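You operate a simulated robot arm through the tools that you are given. There is no shell and no other tool. Be economical: measure what you need, move in short steps, check, and stop when the job is done.

Carry out the task below with a simulated two-armed robot. There is one attempt and no reset: what you move stays moved.

JOB
Hold the black tub on the top of the small packs bench steady with one hand, lift the blue ladle out of it with the other and set it down on the top of the small packs bench.
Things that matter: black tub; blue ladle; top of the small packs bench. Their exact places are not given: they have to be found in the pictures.

It is judged by the outcome, as a careful person would: the job done as asked, and still so three seconds after it is handed in. It fails if anything else is knocked over, pushed out of place, dropped, spilled or broken.

ROBOT AND FRAMES
Two 7-joint arms with two-finger parallel grippers on one trunk, on a base that drives. Base frame: it is fixed to the floor where the robot stands at the start and does not move with it; the origin is under the middle of the robot, x ahead of it, y to its left, z up. Lengths are in mm, angles in degrees, forces in N, time in s.
The left shoulder is at the start at [50, 165, 1105], the right one opposite. With the tool pointing down near the work surface each hand reaches from about 180 to 680 mm from the robot's upright axis, wherever it stands, measured 20 degrees to its own side. Places, roughly: black tub (23x15x11 cm) [600, 100, 800]; top of the small packs bench [700, 500, 800]. Payload 3.91 kg a hand.
The TCP of each hand is the grasp point between the finger pads, 30 mm short of the fingertips. In the tool frame z runs along the fingers and y along their closing line. Largest opening 110 mm; finger width 20, thickness 10; the body of the gripper, 48 by 112 mm, starts 55 mm behind the TCP.
Orientation is that of the tool frame in the base frame, as a unit quaternion [x, y, z, w]. With the fingers straight down and closing along the base's y, the tool's x points along the base's -x, its y along +y and its z along -z.

CONTROLS
- The arms move only by the tool play_rows. It takes "left_increments", "right_increments" or both (then of equal length, played together; a hand with none holds still); each is a list of rows, each a list of 3 entries, a list of its own where there are three numbers: the shift along the tool's x, y, z in mm, then the turn, a rotation vector about the tool's x, y, z in rad, then the finger opening in mm, from 0 to 110. In form: [[[tx, ty, tz], [wx, wy, wz], grip], ...]. A call has 1 to 12 rows; each row is the pose to reach, as a shift and turn from the pose commanded when the call began, along the tool's axes at that moment. Rows are played at 5 a second. More than 50 mm and 8.6 degrees between two rows, or a gripper value outside its range, and nothing of the call is played. Where a pose cannot be reached the arm comes as near as it can. A force on the tool above 40 N (or 10 N above the force at the start of the call, whichever is more), or a blocked arm, ends the call early, and 0.2 s more pass. The fingers move at their own pace (about 45 mm/s each) and stop on an object; they squeeze with about 37 N. The grip force told is the motor's: it shows also when the fingers shut on nothing. Time passes only in rows, and 0.2 s behind the last, so rows that repeat a pose let the fingers close. It gives the time, the measured TCP pose, the force on the tool (base axes), the opening and the grip force at its end, in the units of the frame above (readings bear some noise), with the torque about the TCP (base axes, N m) and any sound that the robot's microphone picked up, and new pictures: "pictures" is both (left out), scene, wrist or none (wrist: the cameras of the hands that moved).
- Cameras (640 x 400 px; columns grow to the right, rows downward): "scene" is now at [109.1, -5.8, 1274]; the picture's right is [-0.10, -0.99, 0.00], its down [-0.64, 0.07, -0.76] and it looks along [0.76, -0.08, -0.64] (base axes); focal length 295 px, centre (320, 200). "left" rides on the left gripper at [72, -17, -103] in its tool frame; the picture's right is [0.23, 0.97, 0.00], its down [-0.76, 0.18, -0.62] and it looks along [-0.61, 0.14, 0.78] (tool axes); focal length 222 px, centre (320, 200). "right" rides on the right gripper at [72, 17, -103] in its tool frame; the picture's right is [-0.23, 0.97, 0.00], its down [-0.76, -0.18, -0.62] and it looks along [-0.61, -0.14, 0.78] (tool axes); focal length 222 px, centre (320, 200).
- slide_trunk(by): slides the trunk up (or, below 0, down) by that many mm; the arms and the scene camera ride with it, the base frame stays. It gives what a move gives, with no picture.
- steer(legs): drives the robot by 1 to 6 legs, each [ahead, left, turn to the left] in mm, mm and degrees, along the robot's own axes; the way and the turn of a leg run together, so that a leg with both is an arc; at most 1500 mm and 180 degrees a leg. The arms and the cameras ride along, it lands a little off, and it stops where it bumps. It gives what a move gives, and a new picture of the scene camera.
- turn_head(pan, tilt): turns the head with the scene camera to pan (to the left, within 80 degrees either way) and tilt (down, from -29 to 69), counted from straight ahead of the robot. It gives what a move gives, and a new picture of the scene camera.
- probe_pixels(camera, pixels): there is no depth. For up to 12 entries [column, row, z] of the newest picture of that camera ("zoom" is the newest enlarged one), the place [x, y] in the base frame at which the ray of that pixel passes the height z, good to about 2 mm, but the place of the scene camera against the robot may be out by one fixed shift of up to 12 mm in any direction. It takes no simulated time.
- close_up(camera, box): a new picture of the part [left, top, right, bottom] of that camera's present view, enlarged. It takes no simulated time.
- job_done(): hands the job in; it is judged then, once.

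Work in short steps. Measure before you move; look again where a grasp or a placing could have gone wrong, and mend it. You have 80 turns and 260 pictures in all, those below and enlarged ones among them. Open the grippers and draw the arms clear of the work before you hand the job in, unless the task says otherwise; then end with one line.

The tools are called after "Request:" as name(argument=value, ...) on one line, values as JSON. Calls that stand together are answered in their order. play_rows: Moves the arms, as the interface text tells. Its arguments: {"type":"object","properties":{"left_increments":{"type":"array","items":{"type":"array"}},"right_increments":{"type":"array","items":{"type":"array"}},"pictures":{"type":"string","enum":["both","scene","wrist","none"]}},"required":[]} The other tools are called the same way: slide_trunk (by) slides the trunk up or down; steer (legs) drives the base; turn_head (pan, tilt) turns the head that bears the scene camera; probe_pixels (camera, pixels) gives the place at which the rays of pixels pass given heights; close_up (camera, box) takes an enlarged picture of a part of a camera's view; job_done () hands the job in.

At the start:

```text
time_s: 0.0
left_ee_pos: [396.8, 127.7, 1041.1]
left_ee_rot: [0.0, 1.0, -0.001, 0.0]
left_force: [0.8, -0.3, -0.3]
left_torque: [-0.01, 0.0, 0.01]
left_width: 109.9
left_gripper_force: 0.0
right_ee_pos: [525.7, -238.3, 1005.4]
right_ee_rot: [0.0, 1.0, -0.001, 0.0]
right_force: [0.3, -0.3, 0.4]
right_torque: [-0.02, 0.01, -0.02]
right_width: 110.0
right_gripper_force: 0.0
trunk travel left (down, up): [-325.0, 178.0]
robot x, y, heading: [1.3, 0.9, 0.3]
head pan, tilt: [-6.0, 40.1]
```

scene: 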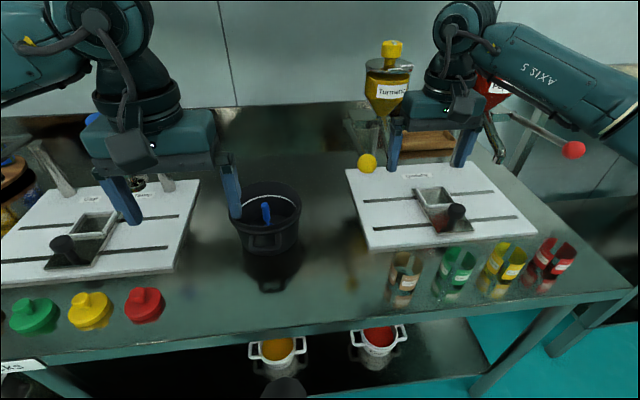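
right: 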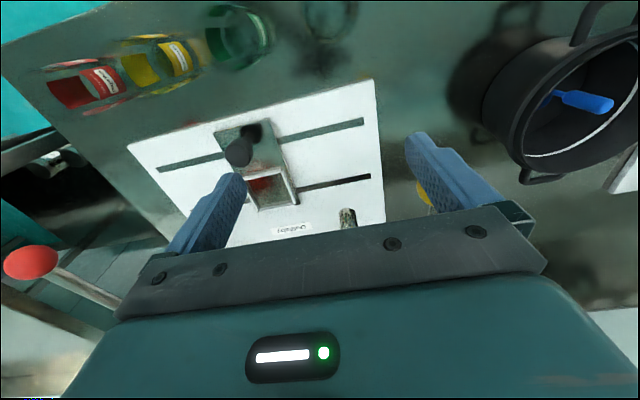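
left: 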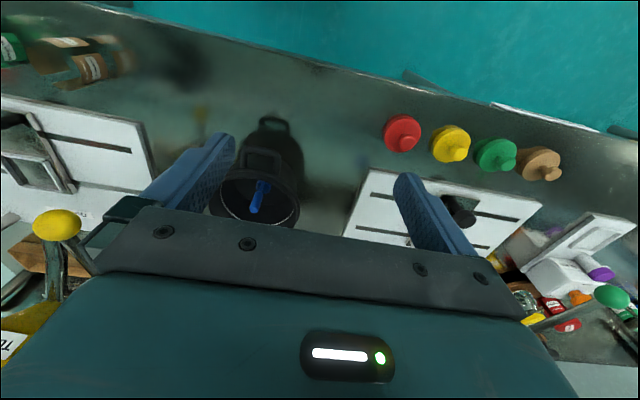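

The tub is near scene (267,218) with the blue ladle handle at (266,212). I take enlarged views for details.

Request:
close_up(camera="scene", box=[200, 150, 340, 300])

Request:
close_up(camera="left", box=[180, 100, 360, 240])

Request:
close_up(camera="right", box=[440, 0, 640, 200])

Request:
probe_pixels(camera="scene", pixels=[[266, 212, 850], [266, 222, 850], [267, 185, 870], [235, 215, 870], [300, 210, 870], [267, 235, 870], [270, 290, 760], [350, 250, 760], [175, 272, 760], [330, 320, 760], [330, 170, 760]])

```text
2.67 times, centred on (270, 225) of scene
```

zoom: 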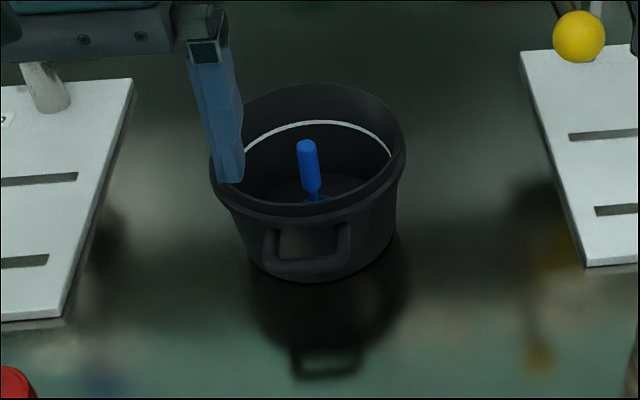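

```text
2.86 times, centred on (270, 170) of left
```

zoom: 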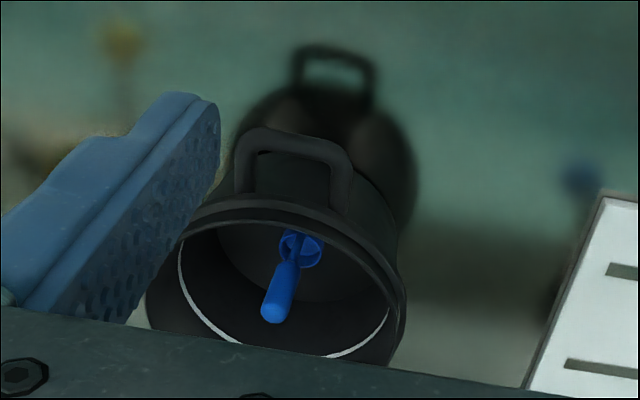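

```text
2.00 times, centred on (540, 100) of right
```

zoom: 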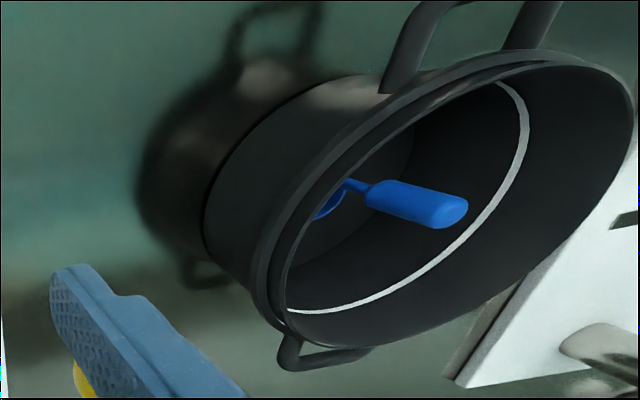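

```text
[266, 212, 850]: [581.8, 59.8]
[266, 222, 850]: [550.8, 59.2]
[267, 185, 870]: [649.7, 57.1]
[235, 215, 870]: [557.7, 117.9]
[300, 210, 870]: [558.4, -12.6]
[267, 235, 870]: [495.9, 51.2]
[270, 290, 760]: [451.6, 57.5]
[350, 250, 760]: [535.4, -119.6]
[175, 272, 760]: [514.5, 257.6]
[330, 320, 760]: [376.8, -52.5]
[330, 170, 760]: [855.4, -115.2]
```

I triangulate the handle's tip and foot, and the tub rim, from the three cameras.

Request:
probe_pixels(camera="scene", pixels=[[264.8, 203.7, 800], [264.8, 203.7, 840], [264.8, 203.7, 880], [267.8, 222, 780], [267.8, 222, 820], [267.8, 222, 860], [299.5, 213, 870], [267, 229, 870], [278, 184, 870], [268, 254, 770]])

Request:
probe_pixels(camera="left", pixels=[[253.5, 209.2, 800], [253.5, 209.2, 840], [253.5, 209.2, 880], [258.8, 193.8, 780], [258.8, 193.8, 820], [258.8, 193.8, 860], [256, 172, 870], [221, 201, 870], [298, 204, 870]])

Request:
probe_pixels(camera="right", pixels=[[605, 106, 800], [605, 106, 840], [605, 106, 880], [566, 97.5, 780], [566, 97.5, 820], [566, 97.5, 860], [520, 120, 870], [550, 175, 870], [610, 28, 870]])

```text
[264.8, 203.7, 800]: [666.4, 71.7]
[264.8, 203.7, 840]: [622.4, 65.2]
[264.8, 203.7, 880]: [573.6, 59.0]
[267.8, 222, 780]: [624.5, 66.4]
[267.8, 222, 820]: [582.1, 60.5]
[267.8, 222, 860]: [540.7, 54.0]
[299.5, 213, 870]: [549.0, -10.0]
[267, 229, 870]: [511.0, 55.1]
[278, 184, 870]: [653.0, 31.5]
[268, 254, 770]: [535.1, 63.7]
```

```text
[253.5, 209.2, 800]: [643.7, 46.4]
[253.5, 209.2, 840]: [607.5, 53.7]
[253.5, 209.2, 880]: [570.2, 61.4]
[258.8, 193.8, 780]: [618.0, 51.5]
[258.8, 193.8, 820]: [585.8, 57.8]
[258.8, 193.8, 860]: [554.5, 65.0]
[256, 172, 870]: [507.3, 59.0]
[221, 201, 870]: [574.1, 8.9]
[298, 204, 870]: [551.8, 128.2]
```

```text
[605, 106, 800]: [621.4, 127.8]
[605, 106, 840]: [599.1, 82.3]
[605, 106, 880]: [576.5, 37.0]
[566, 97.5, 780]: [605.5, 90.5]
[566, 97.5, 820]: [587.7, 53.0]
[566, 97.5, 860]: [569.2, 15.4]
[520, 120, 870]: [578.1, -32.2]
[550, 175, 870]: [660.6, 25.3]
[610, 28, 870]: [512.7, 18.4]
```

Handle tip ≈ (586,59,864), rim ≈ z 870, radius ≈ 73. Now I triangulate the front loop handle of the tub and check free spots to the tub's right.

Request:
probe_pixels(camera="scene", pixels=[[264.4, 249, 810], [264.4, 249, 830], [264.4, 249, 850], [251, 249, 840], [279, 247, 840], [249.5, 236, 850], [281, 236, 850], [370, 248, 760], [345, 170, 760], [367, 163, 850]])

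Request:
probe_pixels(camera="left", pixels=[[260.5, 147, 810], [260.5, 147, 830], [260.5, 147, 850], [242.7, 151, 840], [277, 157, 840], [243, 165, 840], [280, 172, 840]])

Request:
close_up(camera="scene", box=[225, 200, 305, 260])

```text
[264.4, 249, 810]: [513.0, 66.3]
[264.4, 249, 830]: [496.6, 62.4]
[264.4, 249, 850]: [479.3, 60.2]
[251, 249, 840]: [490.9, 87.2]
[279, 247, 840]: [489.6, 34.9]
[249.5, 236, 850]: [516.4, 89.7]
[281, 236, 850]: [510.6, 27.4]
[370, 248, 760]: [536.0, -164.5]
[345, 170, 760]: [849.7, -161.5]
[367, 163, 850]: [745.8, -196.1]
```

```text
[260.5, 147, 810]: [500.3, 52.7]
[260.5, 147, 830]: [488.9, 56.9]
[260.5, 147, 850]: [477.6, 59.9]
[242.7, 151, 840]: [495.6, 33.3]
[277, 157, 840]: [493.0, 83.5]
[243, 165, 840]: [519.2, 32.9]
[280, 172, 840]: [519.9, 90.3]
```

```text
6.67 times, centred on (265, 230) of scene
```

zoom: 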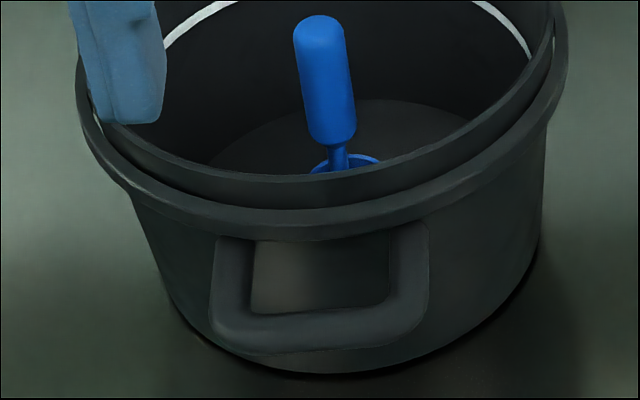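

The loop handle on the near side spans y≈30–90 at x≈475–510, z≈848. I bring the left hand, pitched about 37° forward, to a pre-grasp pose back from it.

Request:
play_rows(left_increments=[[[-7.4, -13.8, 24.6], [0, -0.129, 0], 105], [[-14.8, -27.6, 49.2], [0, -0.258, 0], 105], [[-22.2, -41.4, 73.8], [0, -0.387, 0], 105], [[-29.6, -55.2, 98.4], [0, -0.516, 0], 105], [[-37, -69, 123], [0, -0.645, 0], 105], [[-37, -69, 123], [0, -0.645, 0], 105]])

```text
time_s: 1.4
left_ee_pos: [433.0, 58.1, 917.4]
left_ee_rot: [-0.001, 0.948, 0.0, 0.317]
left_force: [-0.1, -0.1, -0.4]
left_torque: [0.0, 0.02, 0.01]
left_width: 105.0
left_gripper_force: 0.1
right_ee_pos: [525.4, -236.9, 1003.0]
right_ee_rot: [0.0, 1.0, 0.0, -0.001]
right_force: [0.7, 0.3, 0.6]
right_torque: [-0.02, 0.01, 0.0]
right_width: 109.9
right_gripper_force: 0.1
trunk travel left (down, up): [-325.0, 178.0]
robot x, y, heading: [0.8, -3.0, -0.2]
head pan, tilt: [-6.0, 40.1]
```

scene: 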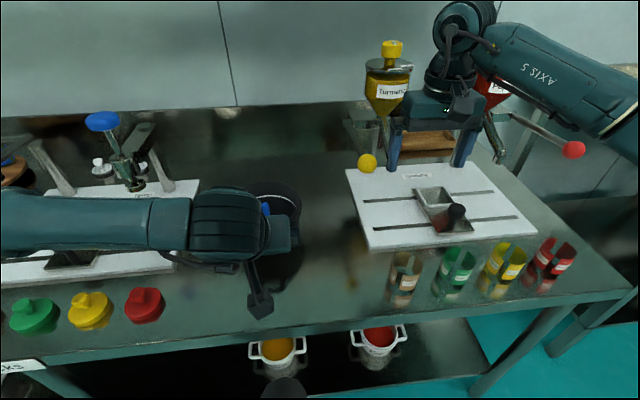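
left: 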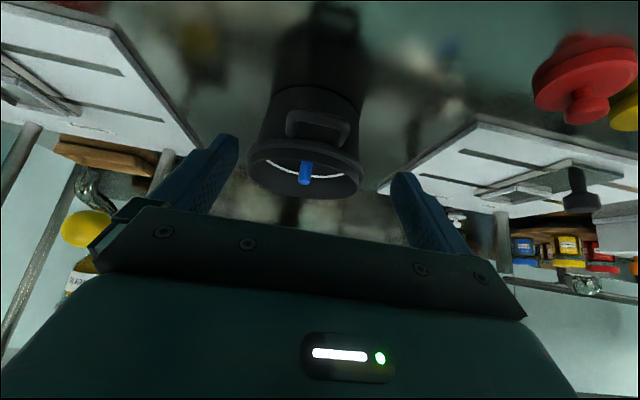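

Handle at left (318,125). I check its place with the nearer camera.

Request:
close_up(camera="left", box=[230, 70, 390, 210])

Request:
probe_pixels(camera="left", pixels=[[286, 122, 840], [351, 130, 840], [318, 118, 830], [318, 118, 850], [286, 122, 850], [351, 130, 850]])

```text
2.86 times, centred on (310, 140) of left
```

zoom: 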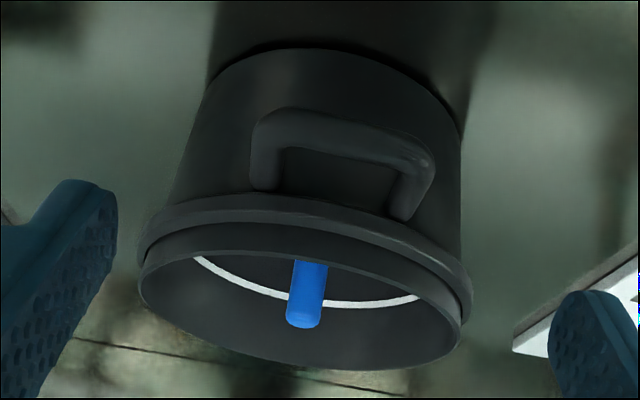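

```text
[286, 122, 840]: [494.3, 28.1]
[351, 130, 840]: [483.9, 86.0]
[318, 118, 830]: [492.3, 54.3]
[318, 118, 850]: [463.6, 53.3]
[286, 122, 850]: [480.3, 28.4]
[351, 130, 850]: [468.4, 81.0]
```

Bar is about x 488, z 832, y 57. I advance along the fingers with the jaws open around the loop and look before closing.

Request:
play_rows(left_increments=[[[1, 0, 25], [0, 0, 0], 105], [[2.5, 0, 50], [0, 0, 0], 105], [[4, -0.5, 75], [0, 0, 0], 105], [[5, -1, 97], [0, 0, 0], 105], [[5, -1, 97], [0, 0, 0], 105]])

Request:
close_up(camera="left", box=[200, 70, 440, 220])

```text
time_s: 2.6
left_ee_pos: [487.7, 56.8, 836.9]
left_ee_rot: [0.0, 0.948, 0.0, 0.317]
left_force: [0.1, 0.0, -0.6]
left_torque: [-0.01, -0.03, -0.01]
left_width: 105.1
left_gripper_force: 0.1
right_ee_pos: [525.1, -238.3, 1004.6]
right_ee_rot: [0.0, 1.0, 0.0, 0.0]
right_force: [-0.1, 0.2, 0.6]
right_torque: [0.01, -0.01, -0.01]
right_width: 110.1
right_gripper_force: 0.1
trunk travel left (down, up): [-325.0, 178.0]
robot x, y, heading: [-1.0, 0.1, -0.1]
head pan, tilt: [-6.0, 40.1]
```

scene: 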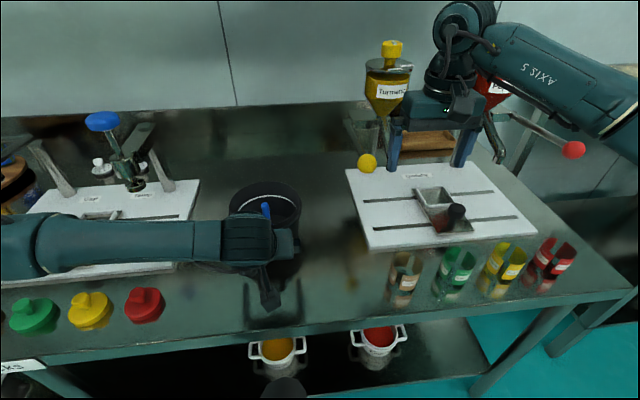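
left: 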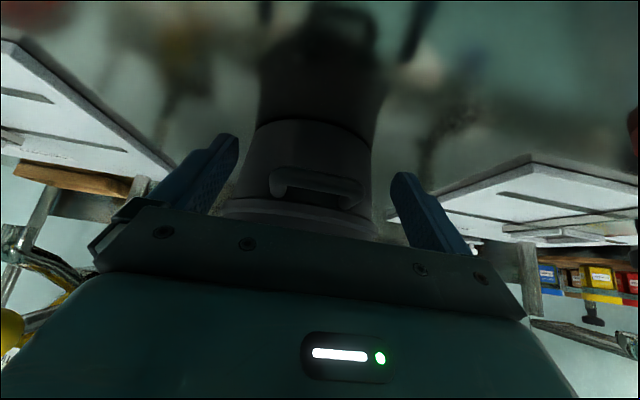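

```text
2.67 times, centred on (320, 145) of left
```

zoom: 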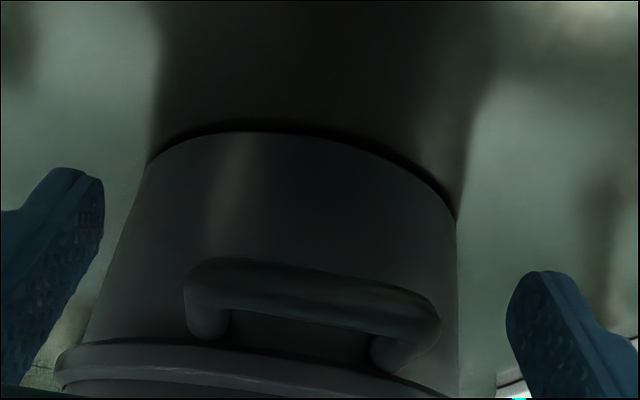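

Bar at left (316,180), expected grasp row 164–189. I triangulate it again from this view before closing.

Request:
probe_pixels(camera="left", pixels=[[316, 180, 820], [316, 180, 830], [316, 180, 840], [270, 180, 835], [365, 193, 835]])

```text
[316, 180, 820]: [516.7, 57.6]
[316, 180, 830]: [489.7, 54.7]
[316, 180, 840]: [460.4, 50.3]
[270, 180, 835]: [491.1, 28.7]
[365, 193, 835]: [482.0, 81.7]
```

The loop lies right between the pads. I yaw about 5° to match it and close the left fingers.

Request:
play_rows(left_increments=[[[0, -1, 0], [-0.052, 0, -0.07], 85], [[0, -1, 0], [-0.052, 0, -0.07], 70], [[0, -1, 0], [-0.052, 0, -0.07], 62], [[0, -1, 0], [-0.052, 0, -0.07], 56], [[0, -1, 0], [-0.052, 0, -0.07], 50], [[0, -1, 0], [-0.052, 0, -0.07], 45], [[0, -1, 0], [-0.052, 0, -0.07], 40], [[0, -1, 0], [-0.052, 0, -0.07], 40]])

```text
time_s: 4.4
left_ee_pos: [488.7, 55.4, 837.4]
left_ee_rot: [-0.041, 0.947, 0.013, 0.318]
left_force: [-0.9, -0.1, -0.3]
left_torque: [-0.02, 0.0, -0.07]
left_width: 56.4
left_gripper_force: 37.3
right_ee_pos: [525.1, -237.9, 1004.5]
right_ee_rot: [0.0, 1.0, 0.0, 0.001]
right_force: [0.0, 0.4, 0.7]
right_torque: [-0.04, -0.03, -0.01]
right_width: 109.9
right_gripper_force: 0.1
trunk travel left (down, up): [-325.0, 178.0]
robot x, y, heading: [1.2, -0.5, -0.1]
head pan, tilt: [-6.0, 40.1]
```

scene: 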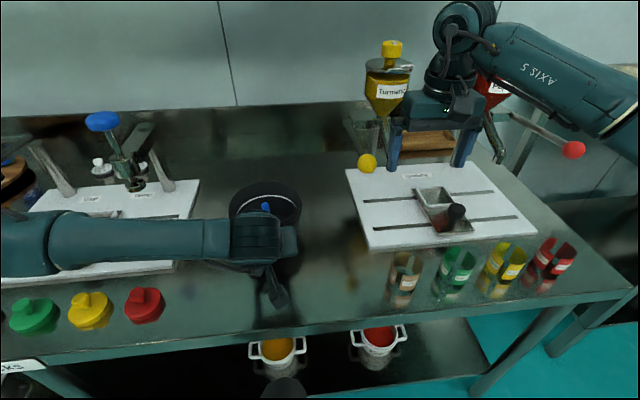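
left: 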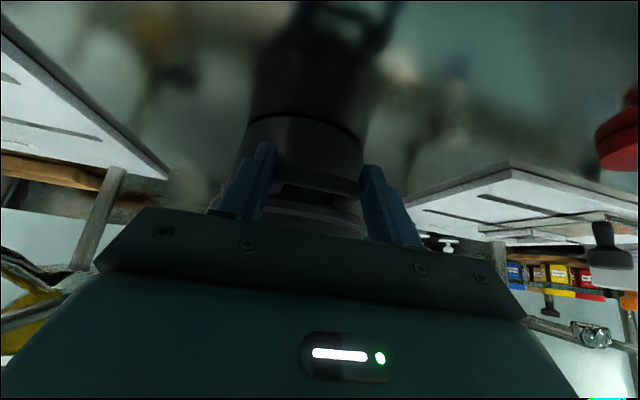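

Tub is held (56 mm, 37 N). The right hand now goes at height towards the ladle, first stopping short to look.

Request:
play_rows(right_increments=[[[-12, 48, 0], [0, 0, 0], 90], [[-24, 96, 0], [0, 0, 0], 80], [[-37, 144, 0], [0, 0, 0], 70], [[-49, 192, 0], [0, 0, 0], 60], [[-55, 220, 0], [0, 0, 0], 60], [[-55, 220, 0], [0, 0, 0], 60]])

Request:
close_up(camera="right", box=[280, 50, 480, 200])

```text
time_s: 5.8
left_ee_pos: [488.1, 55.9, 838.0]
left_ee_rot: [-0.042, 0.947, 0.013, 0.317]
left_force: [0.4, -0.8, 0.4]
left_torque: [-0.01, 0.05, -0.06]
left_width: 56.6
left_gripper_force: 37.4
right_ee_pos: [581.9, -16.3, 1003.7]
right_ee_rot: [0.0, 1.0, 0.0, 0.0]
right_force: [-1.4, 0.2, -0.3]
right_torque: [0.0, 0.02, 0.0]
right_width: 60.3
right_gripper_force: 0.2
trunk travel left (down, up): [-325.0, 178.0]
robot x, y, heading: [-3.4, 1.4, 0.2]
head pan, tilt: [-6.0, 40.1]
```

scene: 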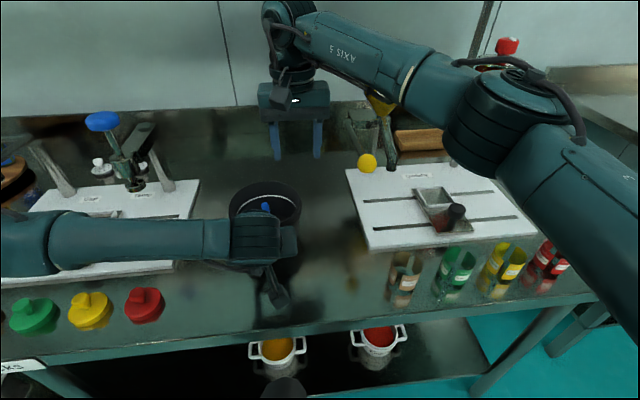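
right: 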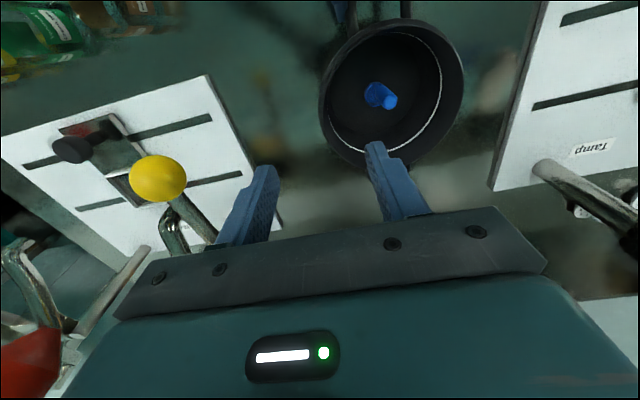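

```text
2.67 times, centred on (380, 125) of right
```

zoom: 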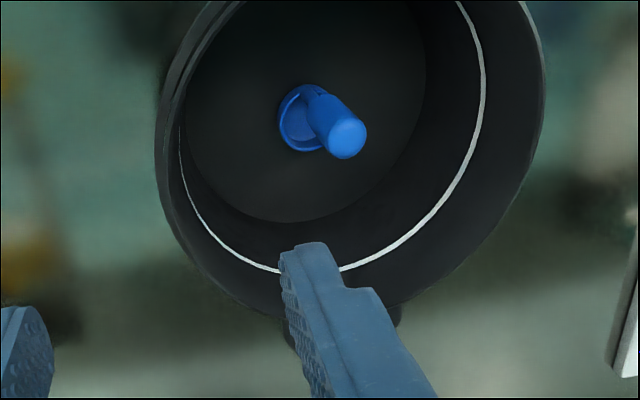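

Tip at right (390.5,101.4); bowl at about (372.5,94). I locate both.

Request:
probe_pixels(camera="right", pixels=[[390.5, 101.4, 855], [390.5, 101.4, 865], [390.5, 101.4, 875], [380.5, 95, 800], [380.5, 95, 820], [372.5, 94, 775], [366, 95, 775], [368, 105, 775], [377, 83, 775]])

```text
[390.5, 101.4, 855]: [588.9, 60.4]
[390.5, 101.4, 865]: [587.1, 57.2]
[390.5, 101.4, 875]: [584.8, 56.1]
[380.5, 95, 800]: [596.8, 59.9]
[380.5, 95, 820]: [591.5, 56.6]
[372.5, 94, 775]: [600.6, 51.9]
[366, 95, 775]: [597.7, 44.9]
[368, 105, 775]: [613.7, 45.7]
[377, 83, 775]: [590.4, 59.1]
```

Handle is at (587,58), vertical. I go over it, lower to just above the rim and look.

Request:
play_rows(right_increments=[[[-3, 40, 0], [0, 0, 0], 60], [[-5, 75, 0], [0, 0, 0], 60], [[-5, 75, 40], [0, 0, 0], 60], [[-5, 75, 80], [0, 0, 0], 60], [[-5, 75, 98], [0, 0, 0], 60], [[-5, 75, 98], [0, 0, 0], 60]])

Request:
close_up(camera="right", box=[220, 80, 420, 230])

```text
time_s: 7.2
left_ee_pos: [488.5, 56.6, 837.1]
left_ee_rot: [-0.042, 0.948, 0.013, 0.317]
left_force: [0.1, -0.3, 0.3]
left_torque: [0.0, 0.0, -0.08]
left_width: 56.6
left_gripper_force: 37.2
right_ee_pos: [585.9, 58.3, 905.9]
right_ee_rot: [0.0, 1.0, 0.0, 0.0]
right_force: [0.2, -0.3, -0.2]
right_torque: [-0.02, 0.02, 0.02]
right_width: 60.1
right_gripper_force: 0.0
right hand out of reach, approached as far as the arm can: row 2
trunk travel left (down, up): [-325.0, 178.0]
robot x, y, heading: [-3.2, -2.1, 0.0]
head pan, tilt: [-6.0, 40.1]
```

scene: 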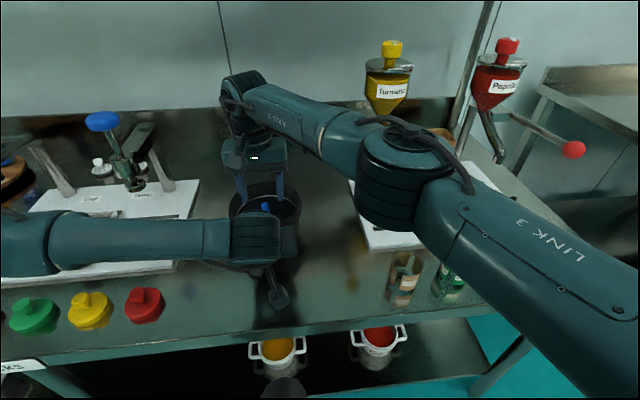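
right: 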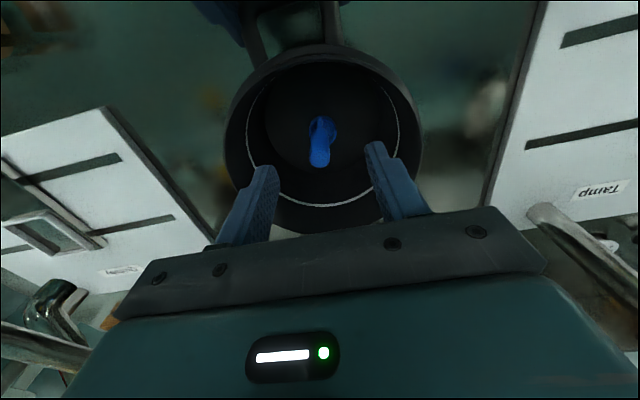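

```text
2.67 times, centred on (320, 155) of right
```

zoom: 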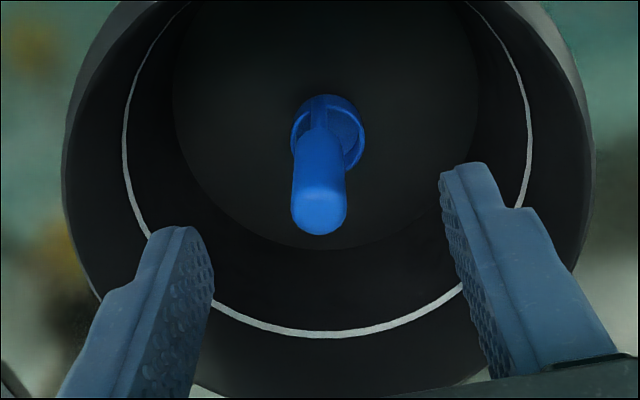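

Tip is centred in the jaws (320,158 as predicted). I lower 57 mm around the handle, then close.

Request:
play_rows(right_increments=[[[-1, 0, 20], [0, 0, 0], 60], [[-1, 0, 40], [0, 0, 0], 60], [[-1, 0, 57], [0, 0, 0], 60], [[-1, 0, 57], [0, 0, 0], 60], [[-1, 0, 57], [0, 0, 0], 45], [[-1, 0, 57], [0, 0, 0], 30], [[-1, 0, 57], [0, 0, 0], 20], [[-1, 0, 57], [0, 0, 0], 12], [[-1, 0, 57], [0, 0, 0], 8], [[-1, 0, 57], [0, 0, 0], 5], [[-1, 0, 57], [0, 0, 0], 5]])

```text
time_s: 9.6
left_ee_pos: [487.9, 56.9, 836.5]
left_ee_rot: [-0.042, 0.948, 0.014, 0.317]
left_force: [-0.7, 0.0, -0.2]
left_torque: [-0.01, 0.06, 0.03]
left_width: 56.7
left_gripper_force: 37.2
right_ee_pos: [585.3, 58.0, 848.6]
right_ee_rot: [-0.001, 1.0, 0.0, 0.001]
right_force: [-0.2, -0.6, 0.0]
right_torque: [-0.04, 0.03, 0.05]
right_width: 14.7
right_gripper_force: 37.0
trunk travel left (down, up): [-325.0, 178.0]
robot x, y, heading: [0.1, -3.3, 0.3]
head pan, tilt: [-6.0, 40.1]
```

scene: 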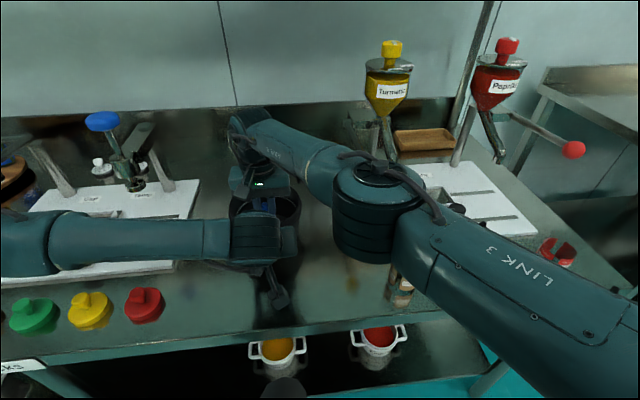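
right: 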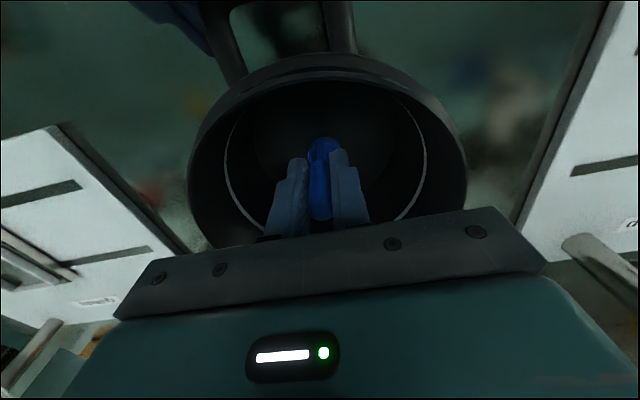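

Ladle gripped (14.7 mm, 37 N). I lift it straight up 122 mm while the left hand keeps holding.

Request:
play_rows(right_increments=[[[0, 0, -15], [0, 0, 0], 5], [[0, 0, -40], [0, 0, 0], 5], [[0, 0, -70], [0, 0, 0], 5], [[0, 0, -100], [0, 0, 0], 5], [[0, 0, -122], [0, 0, 0], 5], [[0, 0, -122], [0, 0, 0], 5]])

Request:
close_up(camera="scene", box=[190, 130, 330, 290])

Request:
close_up(camera="right", box=[220, 80, 420, 230])

```text
time_s: 11.0
left_ee_pos: [487.9, 55.5, 837.0]
left_ee_rot: [-0.042, 0.947, 0.014, 0.318]
left_force: [-0.3, -0.8, 0.4]
left_torque: [0.02, 0.03, -0.04]
left_width: 56.6
left_gripper_force: 36.9
right_ee_pos: [586.5, 58.0, 970.9]
right_ee_rot: [0.0, 1.0, 0.0, 0.001]
right_force: [0.4, 0.0, -0.9]
right_torque: [0.02, 0.02, 0.0]
right_width: 14.6
right_gripper_force: 37.1
trunk travel left (down, up): [-325.0, 178.0]
robot x, y, heading: [-1.5, -0.8, -0.2]
head pan, tilt: [-6.0, 40.1]
```

scene: 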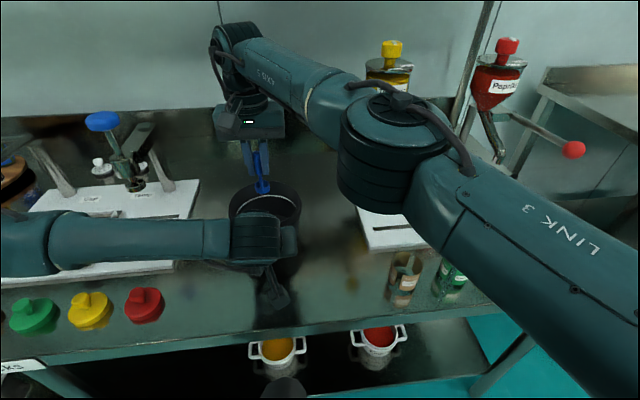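
right: 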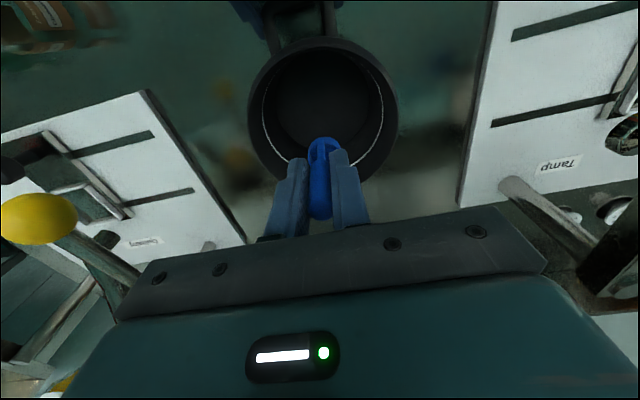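

```text
2.50 times, centred on (260, 210) of scene
```

zoom: 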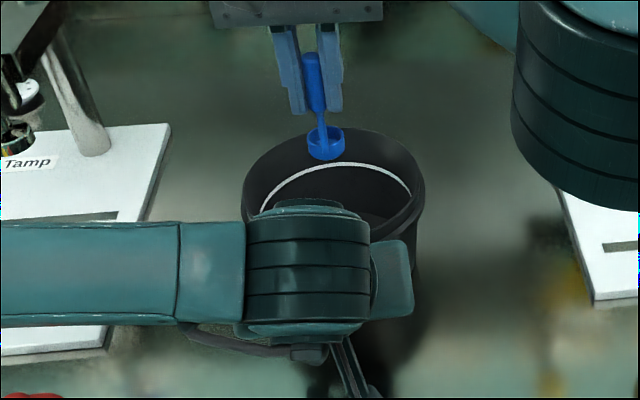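

```text
2.67 times, centred on (320, 155) of right
```

zoom: 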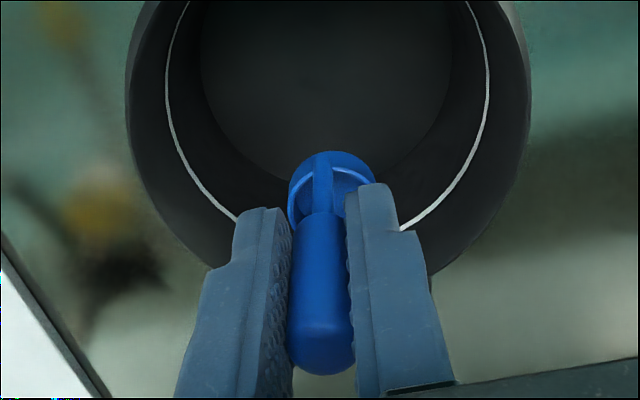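

Ladle is clear: cup bottom is above the rim in the zoom, tub unmoved. I carry it right to the free strip at about (565,-78).

Request:
play_rows(right_increments=[[[0, -35, -2], [0, 0, 0], 5], [[5, -70, -2], [0, 0, 0], 5], [[12, -105, 0], [0, 0, 0], 5], [[20, -136, 0], [0, 0, 0], 5], [[20, -136, 0], [0, 0, 0], 5]])

Request:
close_up(camera="scene", box=[230, 110, 390, 290])

```text
time_s: 12.2
left_ee_pos: [488.7, 55.9, 838.3]
left_ee_rot: [-0.042, 0.947, 0.013, 0.317]
left_force: [-0.6, 0.8, -1.0]
left_torque: [-0.01, -0.04, 0.07]
left_width: 56.5
left_gripper_force: 37.1
right_ee_pos: [567.0, -78.6, 973.0]
right_ee_rot: [0.0, 1.0, 0.001, 0.0]
right_force: [0.0, -0.2, -1.3]
right_torque: [0.01, 0.0, 0.03]
right_width: 14.5
right_gripper_force: 37.3
trunk travel left (down, up): [-325.0, 178.0]
robot x, y, heading: [2.0, 1.5, -0.1]
head pan, tilt: [-6.0, 40.1]
```

scene: 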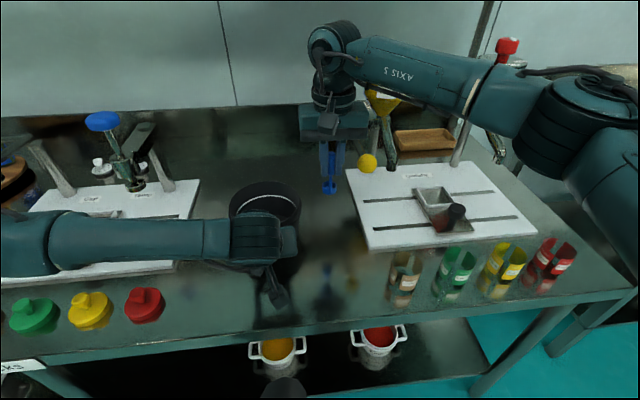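
right: 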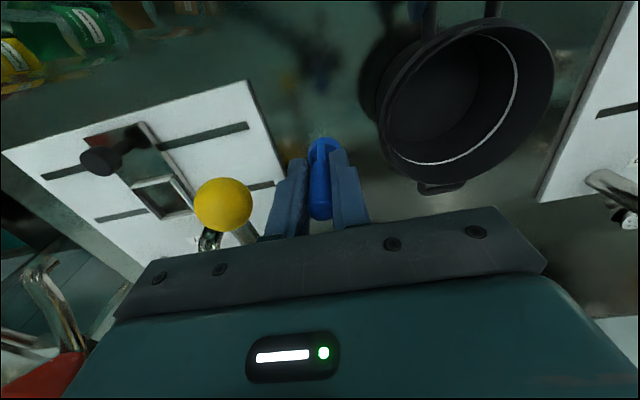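

```text
2.22 times, centred on (310, 200) of scene
```

zoom: 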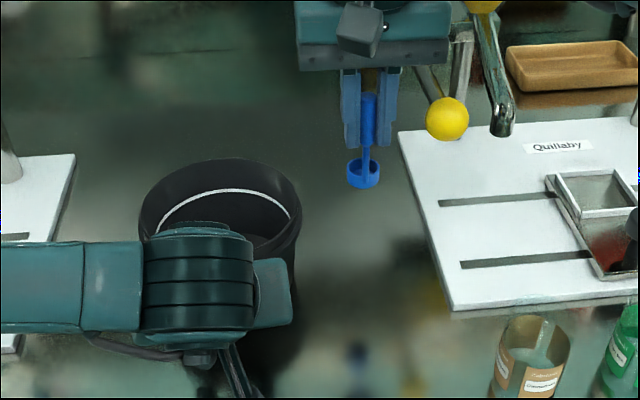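

Before lowering, I locate the yellow lever ball at right (223,205) and scene (367,163), and the cup bottom.

Request:
probe_pixels(camera="right", pixels=[[223, 205, 800], [223, 205, 850], [223, 205, 900], [223, 205, 950]])

Request:
probe_pixels(camera="scene", pixels=[[367, 163, 800], [367, 163, 850], [367, 163, 900], [367, 163, 950], [333.5, 193.5, 880], [333.5, 193.5, 890], [333.5, 193.5, 900], [332, 165, 900]])

```text
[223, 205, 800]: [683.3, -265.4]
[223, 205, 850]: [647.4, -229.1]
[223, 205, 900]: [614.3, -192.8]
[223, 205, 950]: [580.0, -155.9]
```

```text
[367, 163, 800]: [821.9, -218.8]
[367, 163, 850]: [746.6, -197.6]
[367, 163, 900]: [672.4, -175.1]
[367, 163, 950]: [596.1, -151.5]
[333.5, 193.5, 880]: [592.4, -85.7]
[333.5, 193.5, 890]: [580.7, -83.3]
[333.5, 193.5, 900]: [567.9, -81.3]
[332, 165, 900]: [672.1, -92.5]
```

The ball is at about (590,-155,955), too near for lowering here. I shift toward the robot to x≈512 first, then lower part way.

Request:
play_rows(right_increments=[[[28, -1, 0], [0, 0, 0], 5], [[55, -1, 0], [0, 0, 0], 5], [[55, -1, 40], [0, 0, 0], 5], [[55, -1, 80], [0, 0, 0], 5], [[55, -1, 110], [0, 0, 0], 5], [[55, -1, 110], [0, 0, 0], 5]])

Request:
close_up(camera="scene", box=[240, 130, 420, 300])

```text
time_s: 13.6
left_ee_pos: [487.3, 56.1, 838.1]
left_ee_rot: [-0.042, 0.947, 0.013, 0.317]
left_force: [0.3, -0.2, -0.1]
left_torque: [-0.02, -0.01, -0.01]
left_width: 56.7
left_gripper_force: 37.0
right_ee_pos: [510.2, -78.2, 862.3]
right_ee_rot: [0.0, 1.0, 0.0, 0.001]
right_force: [0.4, -0.3, 0.0]
right_torque: [-0.02, 0.03, 0.01]
right_width: 14.7
right_gripper_force: 36.9
trunk travel left (down, up): [-325.0, 178.0]
robot x, y, heading: [-0.5, 1.2, -0.0]
head pan, tilt: [-6.0, 40.1]
```

scene: 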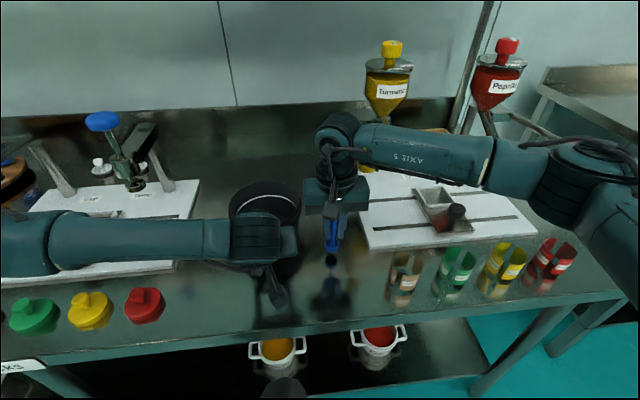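
right: 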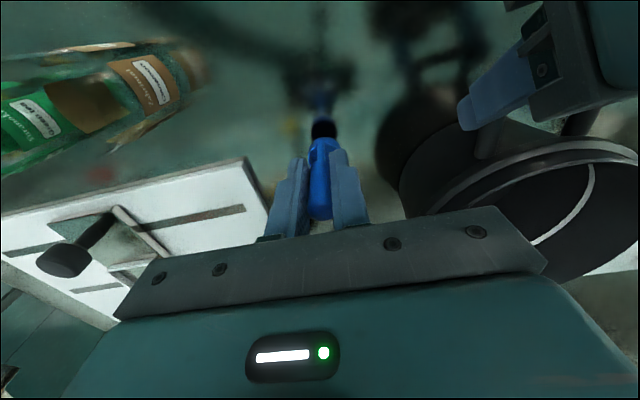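

```text
2.35 times, centred on (330, 215) of scene
```

zoom: 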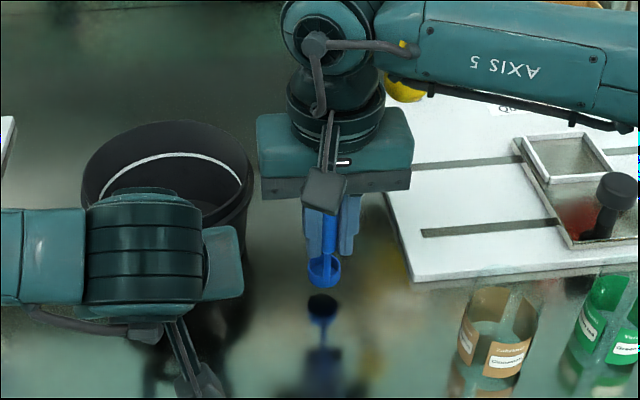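

Small gap left between the cup and its reflection. I lower in small steps to z≈849 and read the force.

Request:
play_rows(right_increments=[[[0, 0, 5], [0, 0, 0], 5], [[0, 0, 10], [0, 0, 0], 5], [[0, 0, 13], [0, 0, 0], 5]], pictures="none")

Request:
close_up(camera="scene", box=[290, 200, 380, 280])

```text
time_s: 14.4
left_ee_pos: [487.7, 55.5, 836.7]
left_ee_rot: [-0.042, 0.947, 0.013, 0.317]
left_force: [-0.3, -0.2, -1.6]
left_torque: [-0.01, 0.02, -0.03]
left_width: 56.6
left_gripper_force: 36.8
right_ee_pos: [511.6, -80.0, 848.4]
right_ee_rot: [0.0, 1.0, 0.0, 0.0]
right_force: [0.1, -0.6, -0.6]
right_torque: [-0.03, 0.02, 0.01]
right_width: 14.8
right_gripper_force: 37.1
trunk travel left (down, up): [-325.0, 178.0]
robot x, y, heading: [-0.3, 0.4, -0.0]
head pan, tilt: [-6.0, 40.1]
```

```text
5.00 times, centred on (335, 240) of scene
```

zoom: 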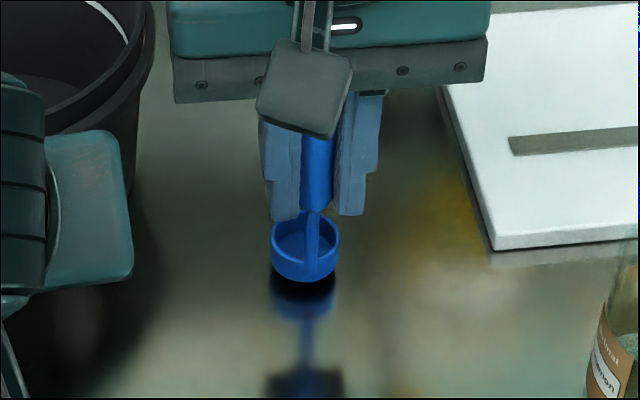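

A few mm of gap remain. I lower another 4 mm.

Request:
play_rows(right_increments=[[[0, 0, 2], [0, 0, 0], 5], [[0, 0, 4], [0, 0, 0], 5]], pictures="none")

Request:
close_up(camera="scene", box=[290, 200, 380, 280])

```text
time_s: 15.0
left_ee_pos: [488.8, 56.0, 837.2]
left_ee_rot: [-0.041, 0.948, 0.013, 0.317]
left_force: [0.4, -0.8, 0.3]
left_torque: [0.03, -0.01, -0.02]
left_width: 56.9
left_gripper_force: 36.7
right_ee_pos: [511.3, -80.1, 844.1]
right_ee_rot: [0.0, 1.0, 0.0, -0.001]
right_force: [0.2, 0.0, -0.2]
right_torque: [-0.01, 0.02, 0.0]
right_width: 14.9
right_gripper_force: 36.7
trunk travel left (down, up): [-325.0, 178.0]
robot x, y, heading: [1.5, 2.5, -0.1]
head pan, tilt: [-6.0, 40.1]
```

```text
5.00 times, centred on (335, 240) of scene
```

zoom: 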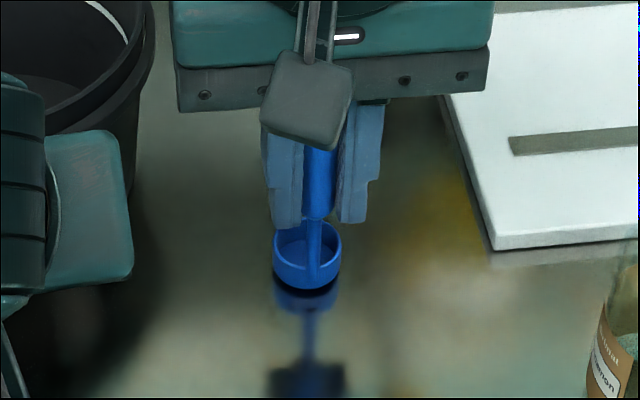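

Gap now about 1–2 mm. I lower 1.5 mm more.

Request:
play_rows(right_increments=[[[0, 0, 1], [0, 0, 0], 5], [[0, 0, 1.5], [0, 0, 0], 5]], pictures="none")

Request:
close_up(camera="scene", box=[310, 235, 355, 265])

```text
time_s: 15.6
left_ee_pos: [488.1, 55.3, 837.0]
left_ee_rot: [-0.042, 0.948, 0.014, 0.317]
left_force: [-0.5, -0.2, -0.6]
left_torque: [0.03, 0.13, 0.0]
left_width: 56.6
left_gripper_force: 37.0
right_ee_pos: [512.2, -80.0, 843.1]
right_ee_rot: [0.0, 1.0, 0.0, 0.001]
right_force: [-1.1, -1.8, 6.5]
right_torque: [-0.07, 0.06, -0.03]
right_width: 14.7
right_gripper_force: 36.7
trunk travel left (down, up): [-325.0, 178.0]
robot x, y, heading: [-2.3, -0.9, 0.0]
head pan, tilt: [-6.0, 40.1]
```

```text
13.33 times, centred on (332, 250) of scene
```

zoom: 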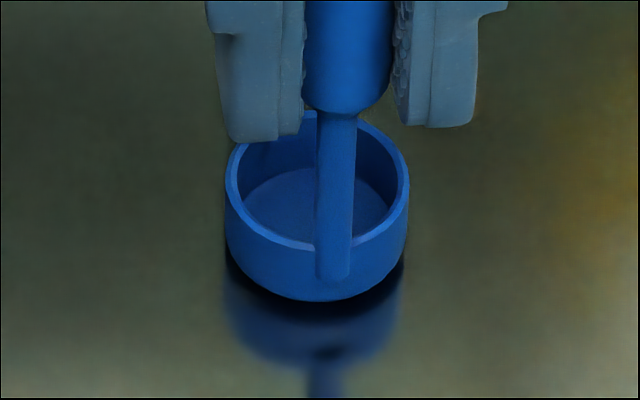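

Contact at 6.5 N upward. I back off 0.3 mm and open the right fingers slowly.

Request:
play_rows(right_increments=[[[0, 0, -0.3], [0, 0, 0], 13], [[0, 0, -0.3], [0, 0, 0], 15], [[0, 0, -0.3], [0, 0, 0], 17], [[0, 0, -0.3], [0, 0, 0], 20], [[0, 0, -0.3], [0, 0, 0], 26], [[0, 0, -0.3], [0, 0, 0], 36], [[0, 0, -0.3], [0, 0, 0], 48], [[0, 0, -0.3], [0, 0, 0], 60], [[0, 0, -0.3], [0, 0, 0], 60]])

Request:
close_up(camera="scene", box=[290, 200, 380, 280])

```text
time_s: 17.6
left_ee_pos: [487.1, 55.9, 836.6]
left_ee_rot: [-0.041, 0.947, 0.013, 0.317]
left_force: [0.1, -0.5, 0.9]
left_torque: [0.01, -0.04, -0.03]
left_width: 56.6
left_gripper_force: 37.1
right_ee_pos: [513.3, -79.8, 842.5]
right_ee_rot: [0.0, 1.0, -0.001, 0.0]
right_force: [0.6, -0.5, -0.6]
right_torque: [0.0, 0.03, 0.01]
right_width: 60.1
right_gripper_force: 0.1
trunk travel left (down, up): [-325.0, 178.0]
robot x, y, heading: [-2.0, 2.7, -0.1]
head pan, tilt: [-6.0, 40.1]
```

scene: 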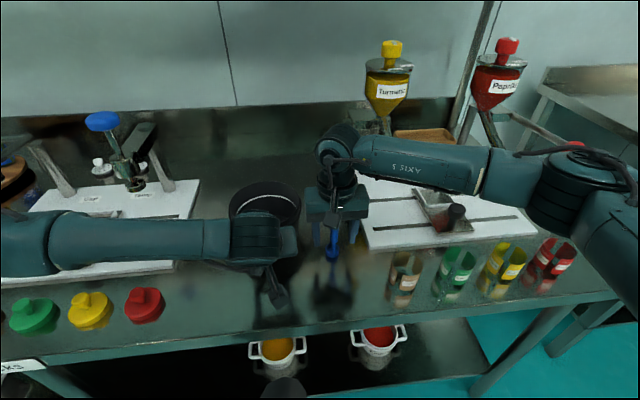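
right: 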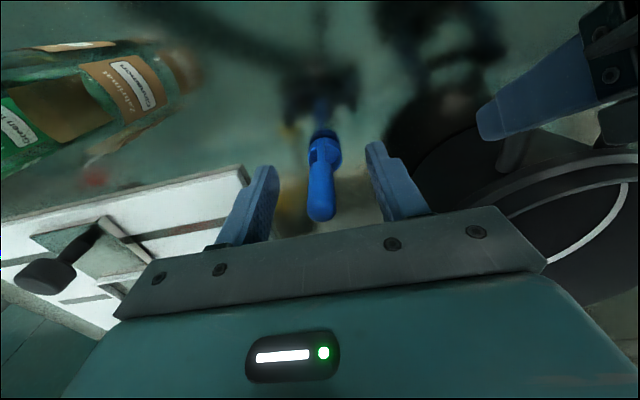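

```text
5.00 times, centred on (335, 240) of scene
```

zoom: 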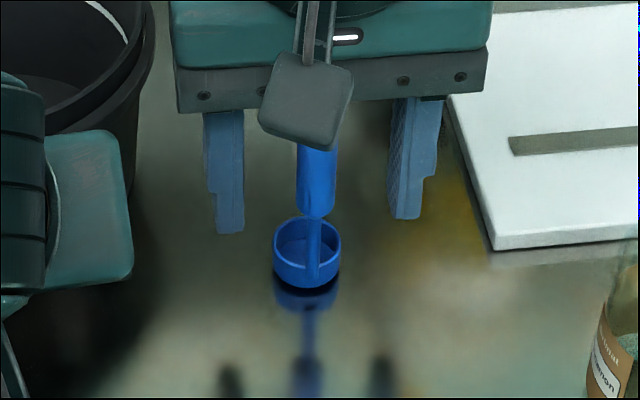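

The ladle stands by itself. I raise the right hand straight up, clear of it.

Request:
play_rows(right_increments=[[[0, 0, -15], [0, 0, 0], 60], [[0, 0, -35], [0, 0, 0], 60], [[0, 0, -70], [0, 0, 0], 60], [[0, 0, -110], [0, 0, 0], 60], [[0, 0, -150], [0, 0, 0], 60], [[0, 0, -165], [0, 0, 0], 60], [[0, -45, -165], [0, 0, 0], 60], [[0, -90, -165], [0, 0, 0], 60], [[0, -130, -165], [0, 0, 0], 60]])

```text
time_s: 19.6
left_ee_pos: [488.2, 55.5, 838.0]
left_ee_rot: [-0.042, 0.947, 0.013, 0.317]
left_force: [-0.7, -0.6, 0.3]
left_torque: [-0.07, -0.12, -0.09]
left_width: 56.5
left_gripper_force: 36.7
right_ee_pos: [513.2, -210.2, 1009.6]
right_ee_rot: [0.0, 1.0, 0.0, 0.0]
right_force: [-0.3, -0.3, 1.1]
right_torque: [0.03, 0.01, 0.0]
right_width: 60.0
right_gripper_force: 0.0
trunk travel left (down, up): [-325.0, 178.0]
robot x, y, heading: [0.1, -0.9, -0.3]
head pan, tilt: [-6.0, 40.1]
```

scene: 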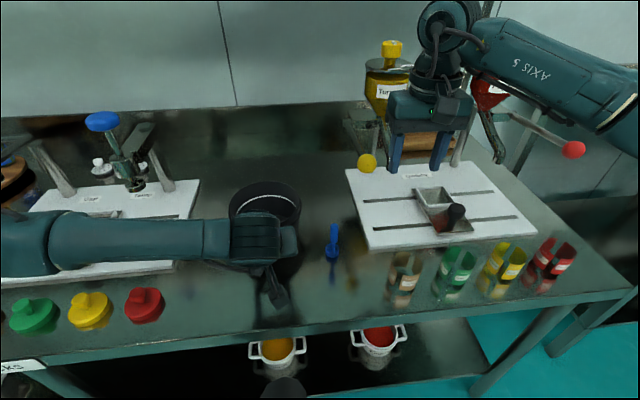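
right: 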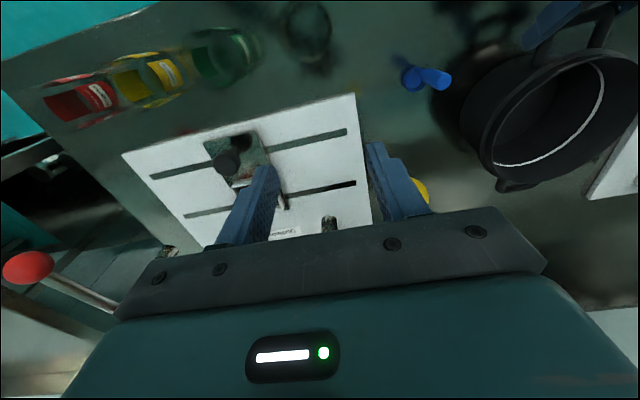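

Ladle stands at scene (332,243). Now the left hand opens evenly and draws back along its fingers.

Request:
play_rows(left_increments=[[[0, 0, 0], [0, 0, 0], 60], [[0, 0, 0], [0, 0, 0], 75], [[0, 0, 0], [0, 0, 0], 92], [[0, 0, 0], [0, 0, 0], 100], [[0, 0, 0], [0, 0, 0], 100], [[0, 0, -20], [0, 0, 0], 100], [[0, 0, -50], [0, 0, 0], 100], [[0, 0, -85], [0, 0, 0], 100], [[0, 0, -120], [0, 0, 0], 100], [[-20, 0, -150], [0, 0, 0], 100]])

```text
time_s: 21.8
left_ee_pos: [412.8, 48.8, 970.0]
left_ee_rot: [-0.04, 0.948, 0.013, 0.316]
left_force: [0.3, 0.6, 0.6]
left_torque: [-0.01, -0.01, 0.03]
left_width: 99.9
left_gripper_force: 0.1
right_ee_pos: [511.8, -209.7, 1009.4]
right_ee_rot: [-0.001, 1.0, 0.0, 0.0]
right_force: [0.3, 0.5, -0.1]
right_torque: [-0.03, -0.02, -0.01]
right_width: 60.1
right_gripper_force: 0.0
trunk travel left (down, up): [-325.0, 178.0]
robot x, y, heading: [-0.6, -2.0, 0.0]
head pan, tilt: [-6.0, 40.1]
```

scene: 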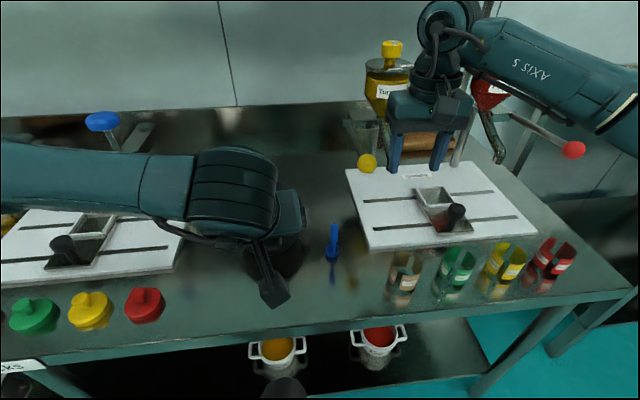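
left: 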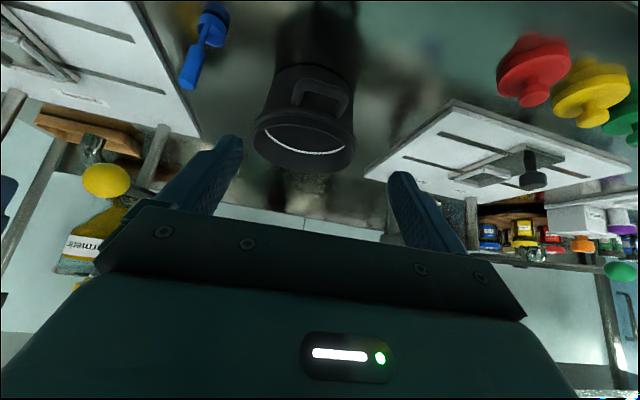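

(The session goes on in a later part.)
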